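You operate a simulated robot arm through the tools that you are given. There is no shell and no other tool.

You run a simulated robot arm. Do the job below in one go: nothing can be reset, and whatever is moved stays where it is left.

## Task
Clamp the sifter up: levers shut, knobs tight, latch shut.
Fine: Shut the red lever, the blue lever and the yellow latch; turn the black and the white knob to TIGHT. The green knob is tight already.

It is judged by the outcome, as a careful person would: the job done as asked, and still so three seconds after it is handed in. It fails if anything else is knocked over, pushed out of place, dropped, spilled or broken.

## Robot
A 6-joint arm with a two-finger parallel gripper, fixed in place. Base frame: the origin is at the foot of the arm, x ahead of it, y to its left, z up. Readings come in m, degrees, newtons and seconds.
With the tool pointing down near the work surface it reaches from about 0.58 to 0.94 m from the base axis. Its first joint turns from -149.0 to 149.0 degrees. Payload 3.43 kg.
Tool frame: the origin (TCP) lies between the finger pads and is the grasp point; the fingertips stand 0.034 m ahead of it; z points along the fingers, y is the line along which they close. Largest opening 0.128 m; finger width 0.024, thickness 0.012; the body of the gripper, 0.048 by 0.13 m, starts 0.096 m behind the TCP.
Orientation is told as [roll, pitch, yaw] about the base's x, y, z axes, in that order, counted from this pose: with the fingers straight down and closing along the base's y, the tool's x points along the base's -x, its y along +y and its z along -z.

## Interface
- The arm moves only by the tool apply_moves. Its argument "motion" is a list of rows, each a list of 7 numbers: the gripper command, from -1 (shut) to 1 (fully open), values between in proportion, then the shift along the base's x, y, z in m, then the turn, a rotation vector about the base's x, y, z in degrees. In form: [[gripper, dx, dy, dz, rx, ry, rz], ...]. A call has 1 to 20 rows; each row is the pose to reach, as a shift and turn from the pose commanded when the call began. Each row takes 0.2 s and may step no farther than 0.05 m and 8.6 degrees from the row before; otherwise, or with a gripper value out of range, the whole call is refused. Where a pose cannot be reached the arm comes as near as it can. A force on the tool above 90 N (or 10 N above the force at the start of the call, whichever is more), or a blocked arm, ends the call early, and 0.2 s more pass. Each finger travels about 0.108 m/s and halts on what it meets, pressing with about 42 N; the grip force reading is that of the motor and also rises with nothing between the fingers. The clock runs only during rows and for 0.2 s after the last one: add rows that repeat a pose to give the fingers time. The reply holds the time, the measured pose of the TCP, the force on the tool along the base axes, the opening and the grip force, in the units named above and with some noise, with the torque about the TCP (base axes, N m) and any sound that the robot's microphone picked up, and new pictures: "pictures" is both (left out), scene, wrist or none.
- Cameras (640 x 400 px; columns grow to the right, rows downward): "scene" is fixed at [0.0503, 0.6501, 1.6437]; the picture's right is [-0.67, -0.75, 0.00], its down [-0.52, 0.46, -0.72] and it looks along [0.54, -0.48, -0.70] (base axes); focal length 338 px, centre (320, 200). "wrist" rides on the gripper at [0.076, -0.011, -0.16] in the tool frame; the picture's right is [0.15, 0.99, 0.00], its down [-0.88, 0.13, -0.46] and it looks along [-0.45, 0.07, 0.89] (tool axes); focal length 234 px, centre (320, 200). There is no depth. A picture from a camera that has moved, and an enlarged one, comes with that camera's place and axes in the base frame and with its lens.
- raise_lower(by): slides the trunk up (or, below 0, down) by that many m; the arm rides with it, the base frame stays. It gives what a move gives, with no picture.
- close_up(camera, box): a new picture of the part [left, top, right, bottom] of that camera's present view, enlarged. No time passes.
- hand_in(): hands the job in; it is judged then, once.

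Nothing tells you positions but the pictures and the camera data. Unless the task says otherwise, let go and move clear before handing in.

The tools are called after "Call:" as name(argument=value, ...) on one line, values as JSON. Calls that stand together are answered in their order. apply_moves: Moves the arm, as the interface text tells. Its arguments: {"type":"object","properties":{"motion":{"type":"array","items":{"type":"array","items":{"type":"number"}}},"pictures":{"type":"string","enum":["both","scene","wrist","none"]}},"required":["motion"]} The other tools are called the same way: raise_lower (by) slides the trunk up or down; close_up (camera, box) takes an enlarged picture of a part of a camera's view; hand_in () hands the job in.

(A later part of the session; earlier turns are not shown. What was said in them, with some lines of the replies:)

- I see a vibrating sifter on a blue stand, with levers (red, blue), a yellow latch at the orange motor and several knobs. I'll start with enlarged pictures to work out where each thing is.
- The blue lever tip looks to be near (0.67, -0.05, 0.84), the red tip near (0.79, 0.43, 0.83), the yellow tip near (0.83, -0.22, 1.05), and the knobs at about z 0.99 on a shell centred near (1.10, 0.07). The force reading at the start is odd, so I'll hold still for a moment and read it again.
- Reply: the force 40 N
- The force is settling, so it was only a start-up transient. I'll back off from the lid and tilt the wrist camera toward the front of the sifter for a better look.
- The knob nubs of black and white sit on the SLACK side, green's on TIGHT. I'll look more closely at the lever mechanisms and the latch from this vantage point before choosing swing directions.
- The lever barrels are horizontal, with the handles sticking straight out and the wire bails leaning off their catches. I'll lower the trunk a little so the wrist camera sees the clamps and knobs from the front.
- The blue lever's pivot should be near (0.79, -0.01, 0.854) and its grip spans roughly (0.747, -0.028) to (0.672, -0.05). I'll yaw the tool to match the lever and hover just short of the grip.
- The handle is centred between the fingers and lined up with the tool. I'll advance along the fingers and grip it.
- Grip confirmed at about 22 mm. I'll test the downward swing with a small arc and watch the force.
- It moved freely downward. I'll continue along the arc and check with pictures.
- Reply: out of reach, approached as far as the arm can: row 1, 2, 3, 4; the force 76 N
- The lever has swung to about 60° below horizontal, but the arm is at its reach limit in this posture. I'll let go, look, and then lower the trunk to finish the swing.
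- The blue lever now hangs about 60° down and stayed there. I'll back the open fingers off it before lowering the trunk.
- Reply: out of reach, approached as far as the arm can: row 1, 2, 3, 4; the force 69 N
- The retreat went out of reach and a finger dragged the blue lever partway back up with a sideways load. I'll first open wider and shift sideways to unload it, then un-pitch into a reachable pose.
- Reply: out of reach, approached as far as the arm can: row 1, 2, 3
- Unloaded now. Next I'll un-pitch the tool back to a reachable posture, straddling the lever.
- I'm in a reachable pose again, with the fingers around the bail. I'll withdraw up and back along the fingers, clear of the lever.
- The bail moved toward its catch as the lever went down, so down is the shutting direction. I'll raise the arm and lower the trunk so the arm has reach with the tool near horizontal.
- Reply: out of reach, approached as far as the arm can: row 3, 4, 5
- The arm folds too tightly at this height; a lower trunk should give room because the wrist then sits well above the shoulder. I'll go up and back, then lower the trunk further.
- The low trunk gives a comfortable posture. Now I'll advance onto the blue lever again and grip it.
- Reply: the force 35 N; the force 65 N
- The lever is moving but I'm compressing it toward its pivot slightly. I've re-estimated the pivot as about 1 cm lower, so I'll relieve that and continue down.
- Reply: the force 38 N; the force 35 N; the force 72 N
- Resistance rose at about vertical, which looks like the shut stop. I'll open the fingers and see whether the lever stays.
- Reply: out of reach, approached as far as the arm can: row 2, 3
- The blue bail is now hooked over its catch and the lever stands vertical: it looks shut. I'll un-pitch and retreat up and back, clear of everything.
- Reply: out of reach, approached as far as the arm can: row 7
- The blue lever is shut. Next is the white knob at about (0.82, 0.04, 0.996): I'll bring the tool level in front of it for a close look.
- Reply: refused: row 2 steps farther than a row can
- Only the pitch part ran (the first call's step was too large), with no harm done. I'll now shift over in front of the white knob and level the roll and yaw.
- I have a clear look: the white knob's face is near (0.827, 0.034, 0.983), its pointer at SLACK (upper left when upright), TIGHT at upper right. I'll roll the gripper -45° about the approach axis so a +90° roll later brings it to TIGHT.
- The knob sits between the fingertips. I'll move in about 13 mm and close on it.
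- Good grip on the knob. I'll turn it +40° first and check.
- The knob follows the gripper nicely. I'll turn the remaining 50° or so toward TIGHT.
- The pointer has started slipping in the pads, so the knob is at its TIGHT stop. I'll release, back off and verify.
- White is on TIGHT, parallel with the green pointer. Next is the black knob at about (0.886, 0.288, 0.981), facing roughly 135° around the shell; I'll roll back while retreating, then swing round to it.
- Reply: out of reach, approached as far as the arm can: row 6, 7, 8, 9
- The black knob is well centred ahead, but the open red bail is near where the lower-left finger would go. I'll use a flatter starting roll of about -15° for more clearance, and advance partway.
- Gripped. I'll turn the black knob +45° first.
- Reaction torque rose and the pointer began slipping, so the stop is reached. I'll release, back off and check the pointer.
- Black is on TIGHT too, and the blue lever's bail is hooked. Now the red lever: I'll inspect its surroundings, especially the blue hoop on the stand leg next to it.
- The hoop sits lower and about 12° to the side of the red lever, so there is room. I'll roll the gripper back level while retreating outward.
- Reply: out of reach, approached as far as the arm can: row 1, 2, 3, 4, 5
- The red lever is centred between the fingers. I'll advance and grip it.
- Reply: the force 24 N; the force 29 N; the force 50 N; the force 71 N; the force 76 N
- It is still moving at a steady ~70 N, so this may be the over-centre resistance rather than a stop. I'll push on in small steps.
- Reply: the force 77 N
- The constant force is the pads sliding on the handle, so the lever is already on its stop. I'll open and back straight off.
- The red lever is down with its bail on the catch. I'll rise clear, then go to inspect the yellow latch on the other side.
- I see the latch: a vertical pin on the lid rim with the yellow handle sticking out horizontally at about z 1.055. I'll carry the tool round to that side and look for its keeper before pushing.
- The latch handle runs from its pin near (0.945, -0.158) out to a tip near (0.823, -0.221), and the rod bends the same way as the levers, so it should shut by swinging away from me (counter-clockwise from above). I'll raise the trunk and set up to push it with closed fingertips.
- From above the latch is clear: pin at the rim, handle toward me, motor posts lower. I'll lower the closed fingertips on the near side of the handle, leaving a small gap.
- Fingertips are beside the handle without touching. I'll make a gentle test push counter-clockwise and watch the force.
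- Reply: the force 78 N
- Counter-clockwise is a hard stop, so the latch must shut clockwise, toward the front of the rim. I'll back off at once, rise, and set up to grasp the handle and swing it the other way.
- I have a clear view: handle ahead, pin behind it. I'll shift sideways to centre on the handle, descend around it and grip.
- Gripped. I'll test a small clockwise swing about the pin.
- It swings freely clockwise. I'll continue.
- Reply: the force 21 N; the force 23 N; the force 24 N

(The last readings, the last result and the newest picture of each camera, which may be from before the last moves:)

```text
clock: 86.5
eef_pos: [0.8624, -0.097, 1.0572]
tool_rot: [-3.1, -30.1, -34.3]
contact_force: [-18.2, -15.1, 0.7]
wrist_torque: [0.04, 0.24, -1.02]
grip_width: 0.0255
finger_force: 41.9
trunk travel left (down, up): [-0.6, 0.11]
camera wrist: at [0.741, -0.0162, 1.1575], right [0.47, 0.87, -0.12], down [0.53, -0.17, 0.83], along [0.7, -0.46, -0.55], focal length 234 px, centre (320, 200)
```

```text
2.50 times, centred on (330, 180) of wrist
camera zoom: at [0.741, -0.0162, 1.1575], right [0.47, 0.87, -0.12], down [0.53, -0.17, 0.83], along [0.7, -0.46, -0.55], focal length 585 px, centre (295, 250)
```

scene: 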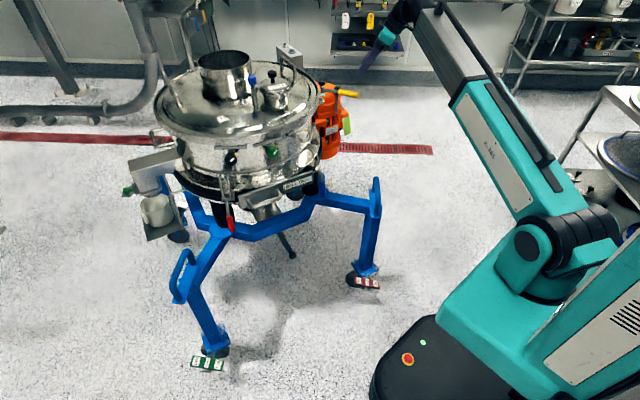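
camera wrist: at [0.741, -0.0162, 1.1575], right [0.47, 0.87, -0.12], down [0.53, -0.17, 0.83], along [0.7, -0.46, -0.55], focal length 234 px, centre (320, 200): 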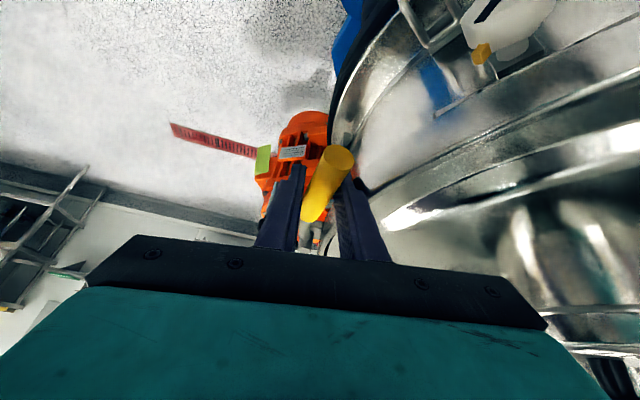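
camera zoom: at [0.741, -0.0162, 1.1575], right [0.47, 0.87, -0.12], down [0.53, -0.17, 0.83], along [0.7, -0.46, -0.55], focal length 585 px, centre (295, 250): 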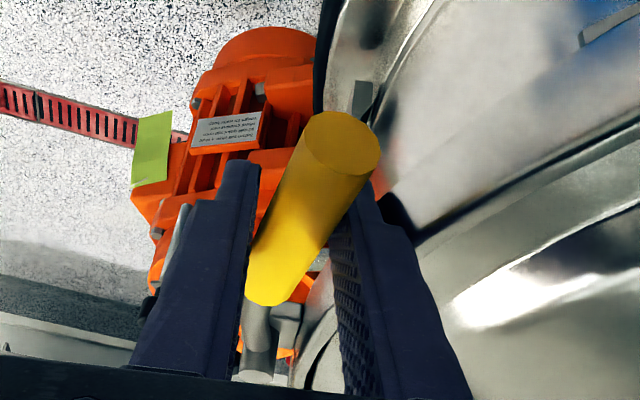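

It still swings freely but the inner finger is nearing the lid rim. I'll release, lift out, and finish by pushing the handle from its outer side with closed fingertips.

Call:
apply_moves(motion=[[-0.7, 0, 0, 0, 0, 0, 0], [-0.35, 0, 0, 0, 0, 0, 0], [-0.3, -0.008, 0.006, 0.02, 0, 0, 0], [-0.3, -0.02, 0.014, 0.05, 0, 0, 0], [-0.3, -0.035, 0.02, 0.09, 0, 0, 0], [-0.3, -0.045, 0.02, 0.12, 0, 0, 0]])

Call:
close_up(camera="wrist", box=[220, 80, 420, 240])

Call:
close_up(camera="scene", box=[270, 50, 370, 125])

```text
clock: 87.9
eef_pos: [0.8187, -0.0746, 1.1774]
tool_rot: [-3.0, -30.4, -34.1]
contact_force: [-0.1, -1.1, 1.0]
wrist_torque: [-0.01, 0.0, 0.02]
grip_width: 0.0448
finger_force: 0.0
trunk travel left (down, up): [-0.6, 0.11]
camera wrist: at [0.6969, 0.006, 1.2772], right [0.47, 0.87, -0.12], down [0.53, -0.17, 0.83], along [0.71, -0.45, -0.54], focal length 234 px, centre (320, 200)
```

scene: 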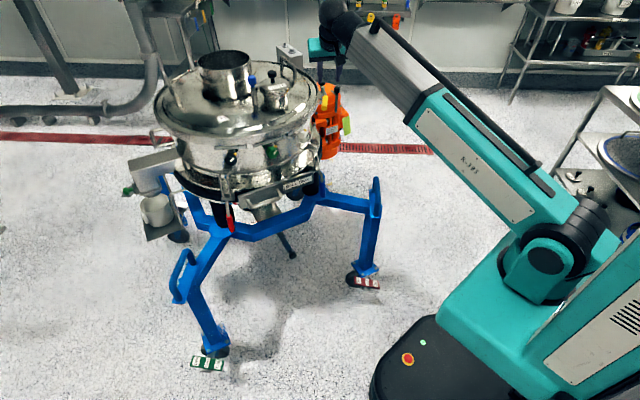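
wrist: 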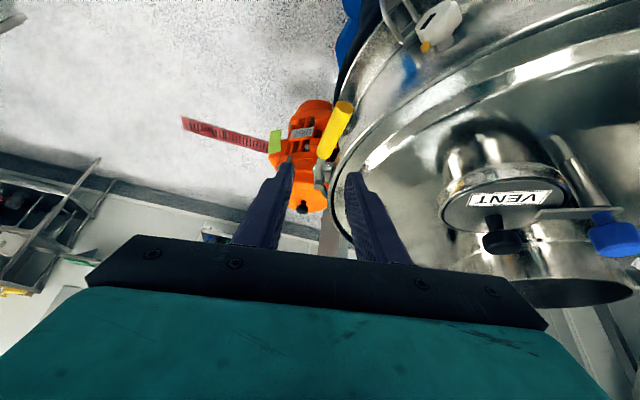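

```text
2.50 times, centred on (320, 160) of wrist
camera zoom: at [0.6969, 0.006, 1.2772], right [0.47, 0.87, -0.12], down [0.53, -0.17, 0.83], along [0.71, -0.45, -0.54], focal length 585 px, centre (320, 300)
```

zoom: 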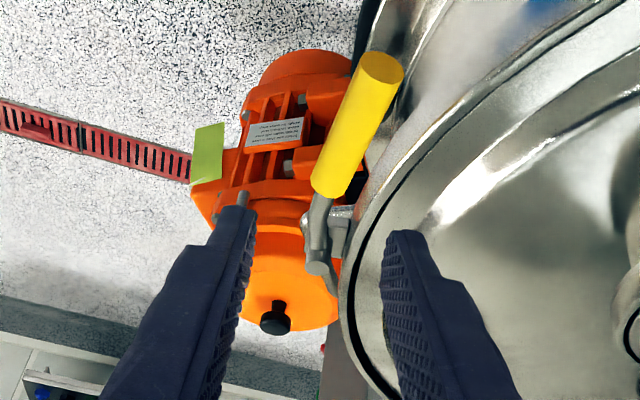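

```text
5.33 times, centred on (320, 88) of scene
camera zoom: at [0.0503, 0.6501, 1.6437], right [-0.67, -0.75, 0.0], down [-0.52, 0.46, -0.72], along [0.54, -0.48, -0.7], focal length 1803 px, centre (320, 800)
```

zoom: 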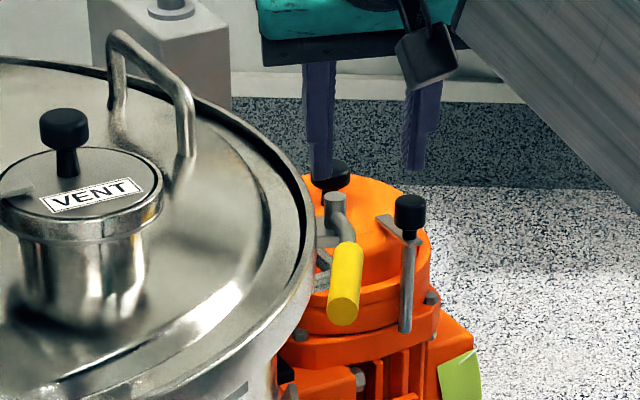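

Call:
apply_moves(motion=[[-0.3, -0.005, -0.01, 0.015, 0, 0, 7.7], [-0.6, -0.01, -0.02, 0.03, 0, 0, 15.4], [-1, -0.015, -0.03, 0.04, 0, 0, 23.1], [-1, -0.02, -0.04, 0.04, 0, 0, 30.8], [-1, -0.025, -0.05, 0.04, 0, 0, 38.5], [-1, -0.03, -0.06, 0.04, 0, 0, 46.2], [-1, -0.03, -0.07, 0.04, 0, 0, 54]], pictures="none")

```text
clock: 89.5
eef_pos: [0.7887, -0.1452, 1.2167]
tool_rot: [-3.0, -30.3, 20.0]
contact_force: [0.0, -0.2, 0.2]
wrist_torque: [0.01, 0.04, 0.02]
grip_width: 0.0
finger_force: 33.3
trunk travel left (down, up): [-0.6, 0.11]
```

Call:
apply_moves(motion=[[-1, 0.01, 0.002, -0.02, -1.3, 6.3, 0], [-1, 0.022, 0.003, -0.05, -2.6, 12.6, 0], [-1, 0.034, 0.0, -0.085, -3.8, 18.8, 0], [-1, 0.04, -0.003, -0.115, -3.8, 18.8, 0], [-1, 0.04, -0.003, -0.115, -3.8, 18.8, 0]])

Call:
close_up(camera="wrist", box=[220, 80, 420, 240])

Call:
close_up(camera="scene", box=[270, 50, 370, 125])

```text
clock: 90.7
eef_pos: [0.828, -0.1471, 1.1014]
tool_rot: [-0.3, -11.2, 18.8]
contact_force: [0.0, 1.2, 0.8]
wrist_torque: [0.01, 0.04, -0.02]
grip_width: 0.0001
finger_force: 32.9
trunk travel left (down, up): [-0.6, 0.11]
camera wrist: at [0.7332, -0.1915, 1.2435], right [-0.45, 0.89, -0.03], down [0.69, 0.38, 0.62], along [0.56, 0.26, -0.78], focal length 234 px, centre (320, 200)
```

scene: 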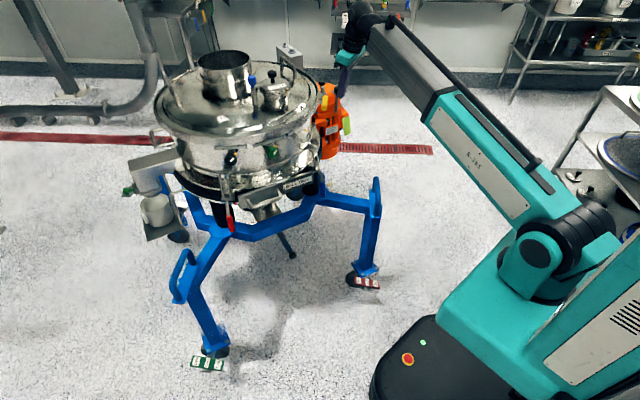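
wrist: 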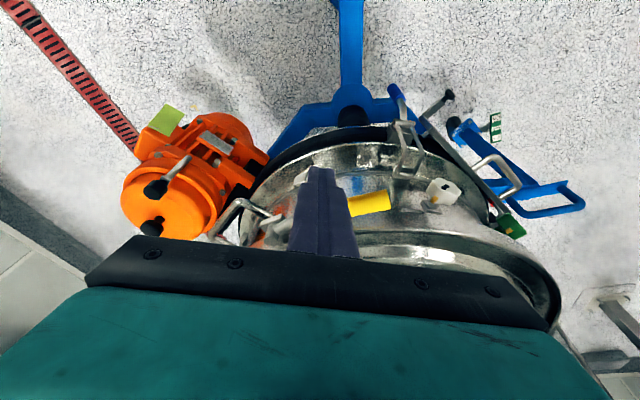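

```text
2.50 times, centred on (320, 160) of wrist
camera zoom: at [0.7332, -0.1915, 1.2435], right [-0.45, 0.89, -0.03], down [0.69, 0.38, 0.62], along [0.56, 0.26, -0.78], focal length 585 px, centre (320, 300)
```

zoom: 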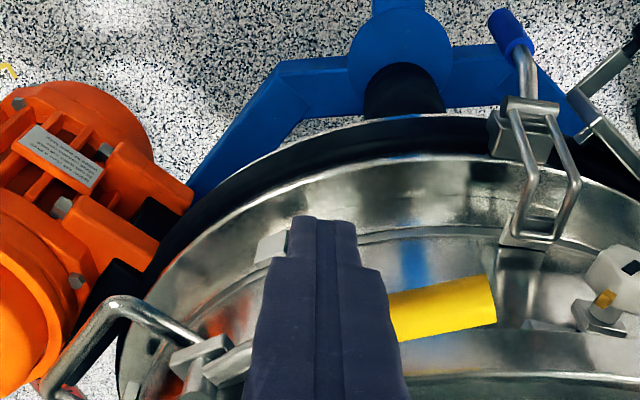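

```text
5.33 times, centred on (320, 88) of scene
camera zoom: at [0.0503, 0.6501, 1.6437], right [-0.67, -0.75, 0.0], down [-0.52, 0.46, -0.72], along [0.54, -0.48, -0.7], focal length 1803 px, centre (320, 800)
```

zoom: 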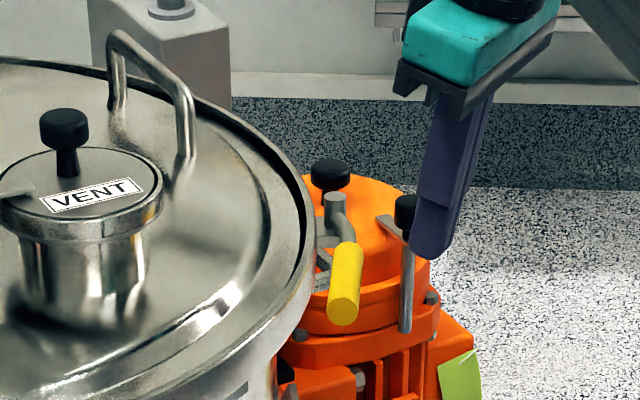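

The fingertips are on the outer side of the handle. I'll lower to handle height and push it toward the rim.

Call:
apply_moves(motion=[[-1, 0, 0, -0.02, 0, 0, 0], [-1, 0.0, 0, -0.038, 0, 0, 0], [-1, 0.01, 0.0135, -0.038, 0, 0, 0], [-1, 0.018, 0.0245, -0.038, 0, 0, 0], [-1, 0.024, 0.0325, -0.038, 0, 0, 0]], pictures="wrist")

Call:
close_up(camera="wrist", box=[220, 80, 420, 240])

```text
clock: 91.9
eef_pos: [0.8492, -0.1212, 1.0639]
tool_rot: [-0.3, -10.9, 18.7]
contact_force: [-19.1, -19.3, -1.9]
wrist_torque: [-0.27, 0.27, 0.06]
grip_width: 0.0
finger_force: 33.4
trunk travel left (down, up): [-0.6, 0.11]
camera wrist: at [0.7536, -0.163, 1.2064], right [-0.45, 0.89, -0.03], down [0.69, 0.37, 0.61], along [0.56, 0.25, -0.79], focal length 234 px, centre (320, 200)
```

wrist: 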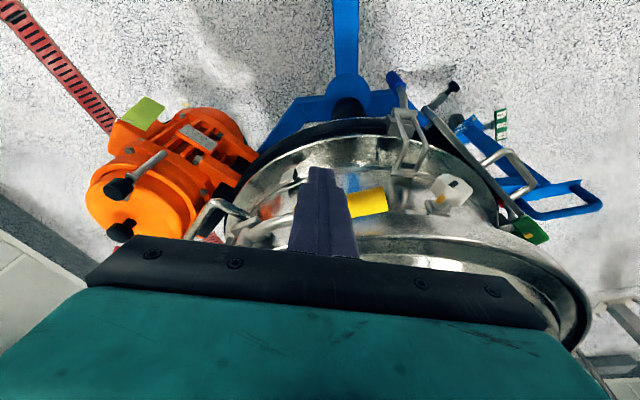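

```text
2.50 times, centred on (320, 160) of wrist
camera zoom: at [0.7536, -0.163, 1.2064], right [-0.45, 0.89, -0.03], down [0.69, 0.37, 0.61], along [0.56, 0.25, -0.79], focal length 585 px, centre (320, 300)
```

zoom: 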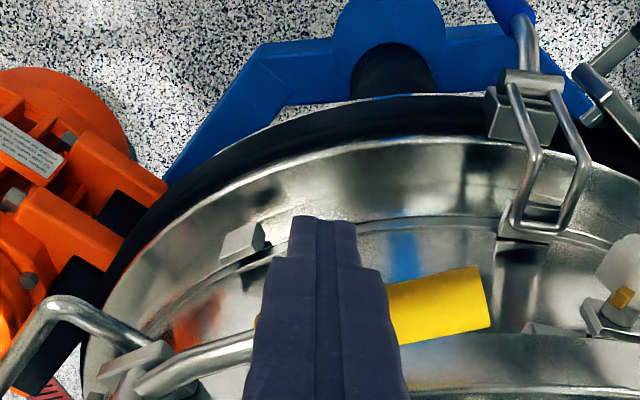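

Call:
apply_moves(motion=[[-1, 0.0028, 0.0066, 0, 0, 0, 0], [-1, 0.0061, 0.0129, 0, 0, 0, 0], [-1, 0.0098, 0.0191, 0, 0, 0, 0]], pictures="wrist")

Call:
close_up(camera="wrist", box=[220, 80, 420, 240])

Call:
close_up(camera="scene", box=[270, 50, 370, 125])

```text
clock: 92.7
eef_pos: [0.8499, -0.1182, 1.0644]
tool_rot: [-1.0, -9.8, 17.9]
contact_force: [-60.6, -63.4, -12.8]
wrist_torque: [-0.96, 0.86, 0.21]
grip_width: 0.0
finger_force: 32.7
trunk travel left (down, up): [-0.6, 0.11]
camera wrist: at [0.7565, -0.1572, 1.2092], right [-0.44, 0.9, -0.04], down [0.71, 0.38, 0.6], along [0.55, 0.23, -0.8], focal length 234 px, centre (320, 200)
```

wrist: 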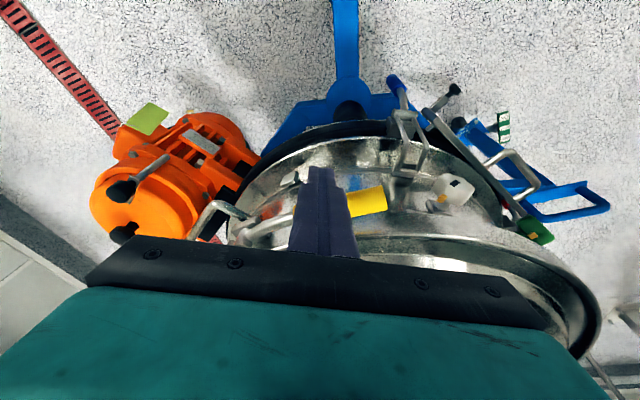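

```text
2.50 times, centred on (320, 160) of wrist
camera zoom: at [0.7565, -0.1572, 1.2092], right [-0.44, 0.9, -0.04], down [0.71, 0.38, 0.6], along [0.55, 0.23, -0.8], focal length 585 px, centre (320, 300)
```

zoom: 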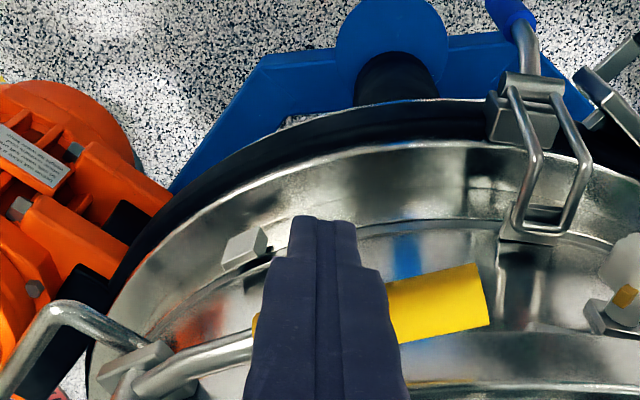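

```text
5.33 times, centred on (320, 88) of scene
camera zoom: at [0.0503, 0.6501, 1.6437], right [-0.67, -0.75, 0.0], down [-0.52, 0.46, -0.72], along [0.54, -0.48, -0.7], focal length 1803 px, centre (320, 800)
```

zoom: 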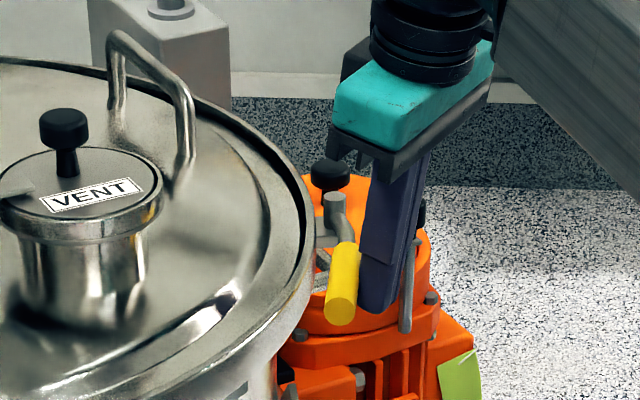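

The handle won't go further: at about 67° of swing, near tangent to the rim, it meets a hard stop, so the latch is shut. I'll back off and rise, then check everything.

Call:
apply_moves(motion=[[-1, -0.012, -0.016, 0, 0, 0, 0], [-1, -0.03, -0.04, 0.01, 0, 0, 0], [-1, -0.045, -0.06, 0.04, 0, 0, 0], [-1, -0.06, -0.06, 0.08, 0, 0, 0], [-1, -0.07, -0.05, 0.12, 0, -4, 0], [-1, -0.08, -0.04, 0.15, 0, -8, 0]])

Call:
close_up(camera="wrist", box=[220, 60, 420, 240])

Call:
close_up(camera="scene", box=[270, 50, 370, 125])

Call:
close_up(camera="scene", box=[200, 130, 340, 240])

```text
clock: 94.1
eef_pos: [0.7825, -0.1363, 1.2137]
tool_rot: [-3.0, -18.9, 19.5]
contact_force: [-1.1, 0.8, 0.0]
wrist_torque: [-0.03, -0.01, 0.03]
grip_width: 0.0001
finger_force: 32.6
trunk travel left (down, up): [-0.6, 0.11]
camera wrist: at [0.6669, -0.1802, 1.3412], right [-0.44, 0.89, -0.1], down [0.6, 0.37, 0.71], along [0.67, 0.26, -0.7], focal length 234 px, centre (320, 200)
```

scene: 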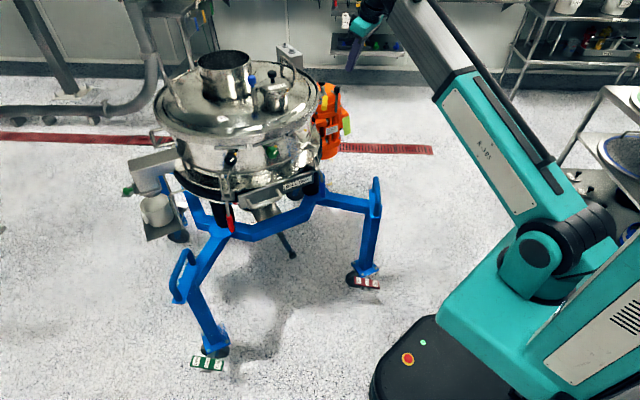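
wrist: 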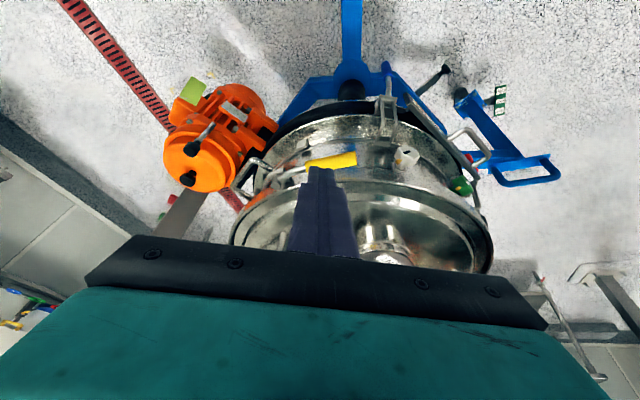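

```text
2.22 times, centred on (320, 150) of wrist
camera zoom: at [0.6669, -0.1802, 1.3412], right [-0.44, 0.89, -0.1], down [0.6, 0.37, 0.71], along [0.67, 0.26, -0.7], focal length 520 px, centre (320, 311)
```

zoom: 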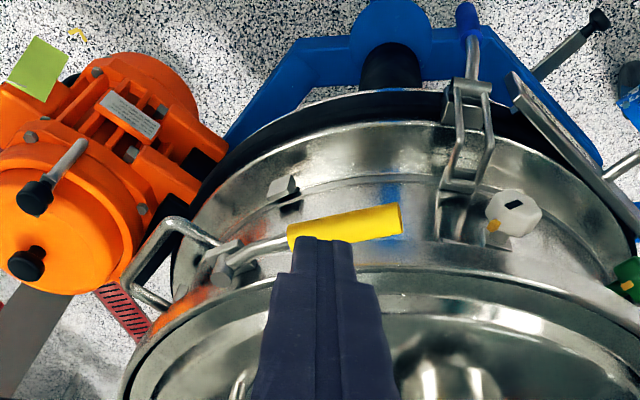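

```text
5.33 times, centred on (320, 88) of scene
camera zoom: at [0.0503, 0.6501, 1.6437], right [-0.67, -0.75, 0.0], down [-0.52, 0.46, -0.72], along [0.54, -0.48, -0.7], focal length 1803 px, centre (320, 800)
```

zoom: 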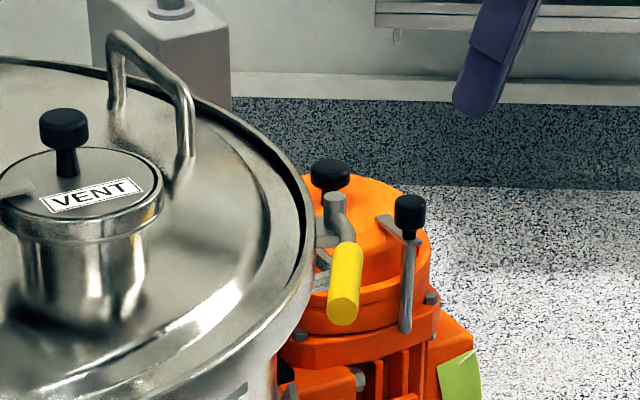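

```text
3.64 times, centred on (270, 185) of scene
camera zoom: at [0.0503, 0.6501, 1.6437], right [-0.67, -0.75, 0.0], down [-0.52, 0.46, -0.72], along [0.54, -0.48, -0.7], focal length 1230 px, centre (502, 254)
```

zoom: 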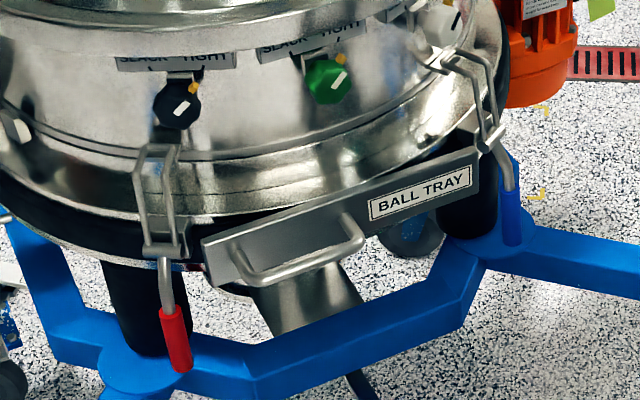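

Latch, knobs and levers all look right. I'll zoom in on both levers to check how far they hang and whether the bails are seated.

Call:
close_up(camera="scene", box=[290, 140, 340, 200])

Call:
close_up(camera="scene", box=[205, 155, 265, 245])

Call:
close_up(camera="wrist", box=[340, 50, 480, 170])

```text
6.67 times, centred on (315, 170) of scene
camera zoom: at [0.0503, 0.6501, 1.6437], right [-0.67, -0.75, 0.0], down [-0.52, 0.46, -0.72], along [0.54, -0.48, -0.7], focal length 2254 px, centre (353, 400)
```

zoom: 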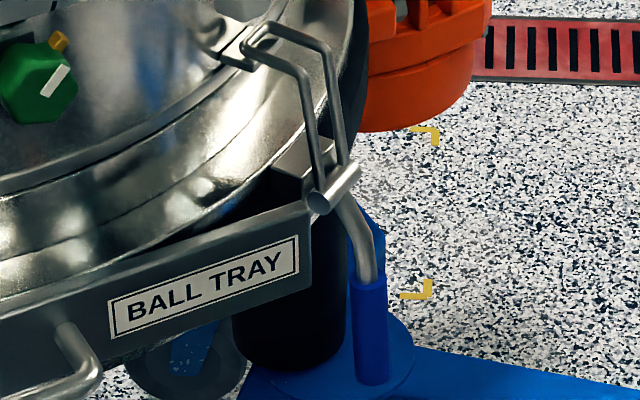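

```text
4.44 times, centred on (235, 200) of scene
camera zoom: at [0.0503, 0.6501, 1.6437], right [-0.67, -0.75, 0.0], down [-0.52, 0.46, -0.72], along [0.54, -0.48, -0.7], focal length 1503 px, centre (698, 200)
```

zoom: 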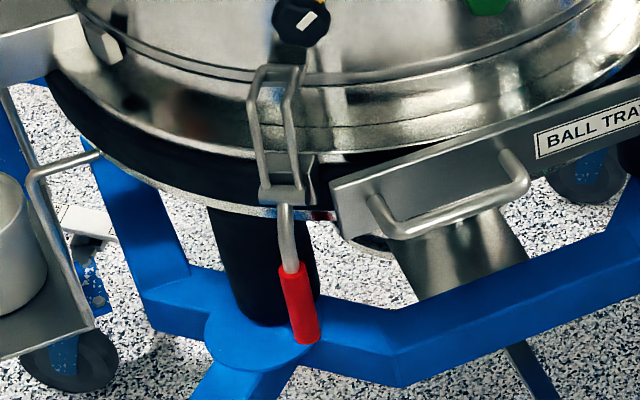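

```text
3.33 times, centred on (410, 110) of wrist
camera zoom: at [0.6669, -0.1802, 1.3412], right [-0.44, 0.89, -0.1], down [0.6, 0.37, 0.71], along [0.67, 0.26, -0.7], focal length 781 px, centre (20, 500)
```

zoom: 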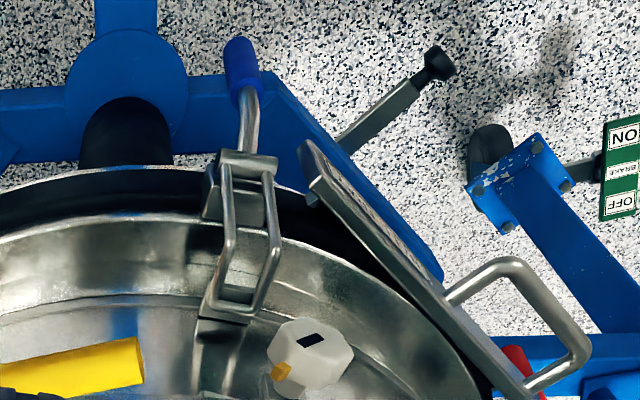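

Call:
close_up(camera="scene", box=[215, 165, 245, 240])

Call:
close_up(camera="scene", box=[305, 140, 335, 200])

```text
5.33 times, centred on (230, 202) of scene
camera zoom: at [0.0503, 0.6501, 1.6437], right [-0.67, -0.75, 0.0], down [-0.52, 0.46, -0.72], along [0.54, -0.48, -0.7], focal length 1803 px, centre (800, 187)
```

zoom: 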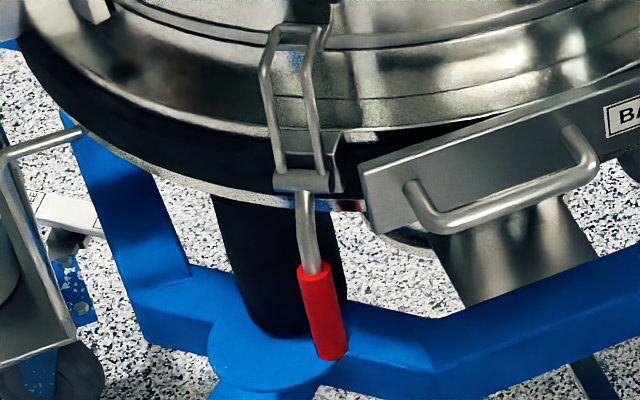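

```text
6.67 times, centred on (320, 170) of scene
camera zoom: at [0.0503, 0.6501, 1.6437], right [-0.67, -0.75, 0.0], down [-0.52, 0.46, -0.72], along [0.54, -0.48, -0.7], focal length 2254 px, centre (320, 400)
```

zoom: 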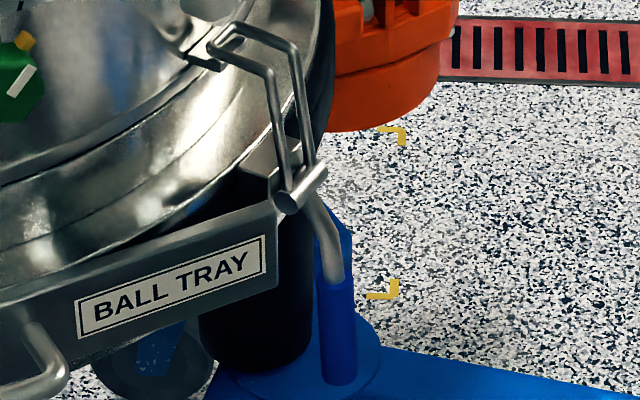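

Both levers hang within a few degrees of vertical with their bails seated, both knobs point to TIGHT, and the latch is on its stop. I'll move the arm well clear before handing in.

Call:
apply_moves(motion=[[-1, -0.03, 0.01, 0.02, 0, 0, 0], [-1, -0.06, 0.02, 0.04, 0, 0, 0], [-1, -0.09, 0.03, 0.06, 0, 0, 0], [-1, -0.12, 0.04, 0.08, 0, 0, 0], [-1, -0.12, 0.04, 0.08, 0, 0, 0]])

Call:
close_up(camera="wrist", box=[160, 40, 560, 260])

Call:
close_up(camera="scene", box=[120, 30, 400, 240])

```text
clock: 95.3
eef_pos: [0.6629, -0.0946, 1.2937]
tool_rot: [-3.0, -18.8, 19.6]
contact_force: [-0.7, -0.1, 0.8]
wrist_torque: [-0.02, -0.03, 0.01]
grip_width: 0.0
finger_force: 32.8
trunk travel left (down, up): [-0.6, 0.11]
camera wrist: at [0.5482, -0.1385, 1.4206], right [-0.45, 0.89, -0.1], down [0.6, 0.38, 0.71], along [0.67, 0.26, -0.7], focal length 234 px, centre (320, 200)
```

scene: 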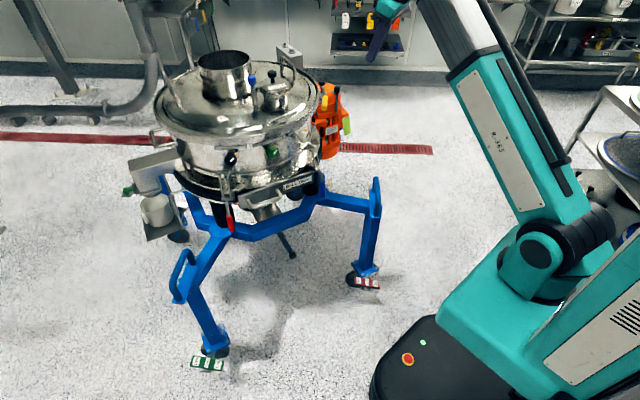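
wrist: 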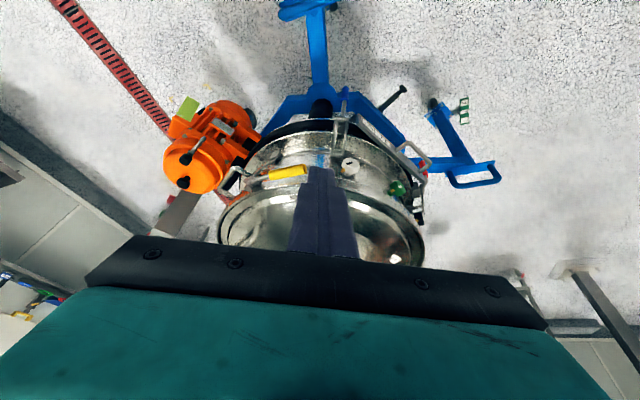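

```text
1.60 times, centred on (360, 150) of wrist
camera zoom: at [0.5482, -0.1385, 1.4206], right [-0.45, 0.89, -0.1], down [0.6, 0.38, 0.71], along [0.67, 0.26, -0.7], focal length 375 px, centre (256, 280)
```

zoom: 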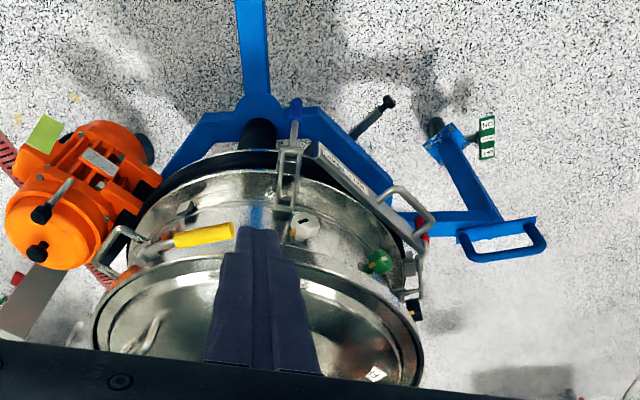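

```text
1.90 times, centred on (260, 135) of scene
camera zoom: at [0.0503, 0.6501, 1.6437], right [-0.67, -0.75, 0.0], down [-0.52, 0.46, -0.72], along [0.54, -0.48, -0.7], focal length 644 px, centre (434, 324)
```

zoom: 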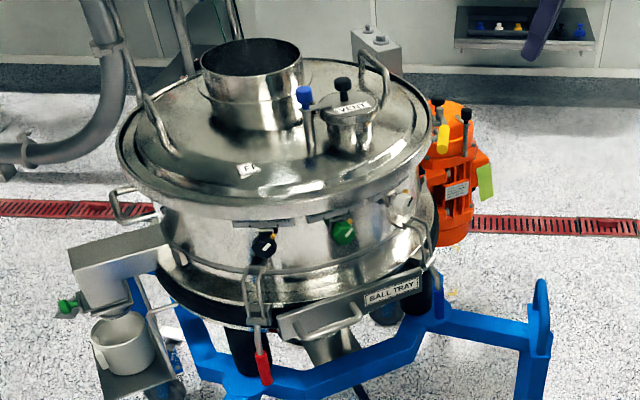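

The arm is clear of the sifter. The red and blue levers are down with their bails hooked, the yellow latch lies along the rim, black and white point to TIGHT, and the green knob and everything else look undisturbed, so I'm handing in.

Call:
hand_in()

```text
The job is handed in.
```

The sifter is clamped up and the job is handed in; I have no verdict back yet.

- **Red and blue levers:** both are swung down until they stopped moving. They hang within a few degrees of vertical with their wire bails over the catches.
- **Black and white knobs:** both are turned about 90° to their stops and point to TIGHT, matching the green knob, which I left alone.
- **Yellow latch:** it is swung clockwise about 67° until it met a hard stop, and it now lies along the lid rim. I took that stop as shut because the other direction was blocked; I could not see a keeper to confirm it.

While closing the blue lever, I hit the arm's reach limit and a finger dragged it partway back up with about 67 N of sideways load. I regripped and shut it, and saw no damage. I also pushed the latch the wrong way at first, at about 78 N, before reversing.

The arm is clear of the sifter with nothing in the gripper, and the last pictures show nothing else knocked or moved.
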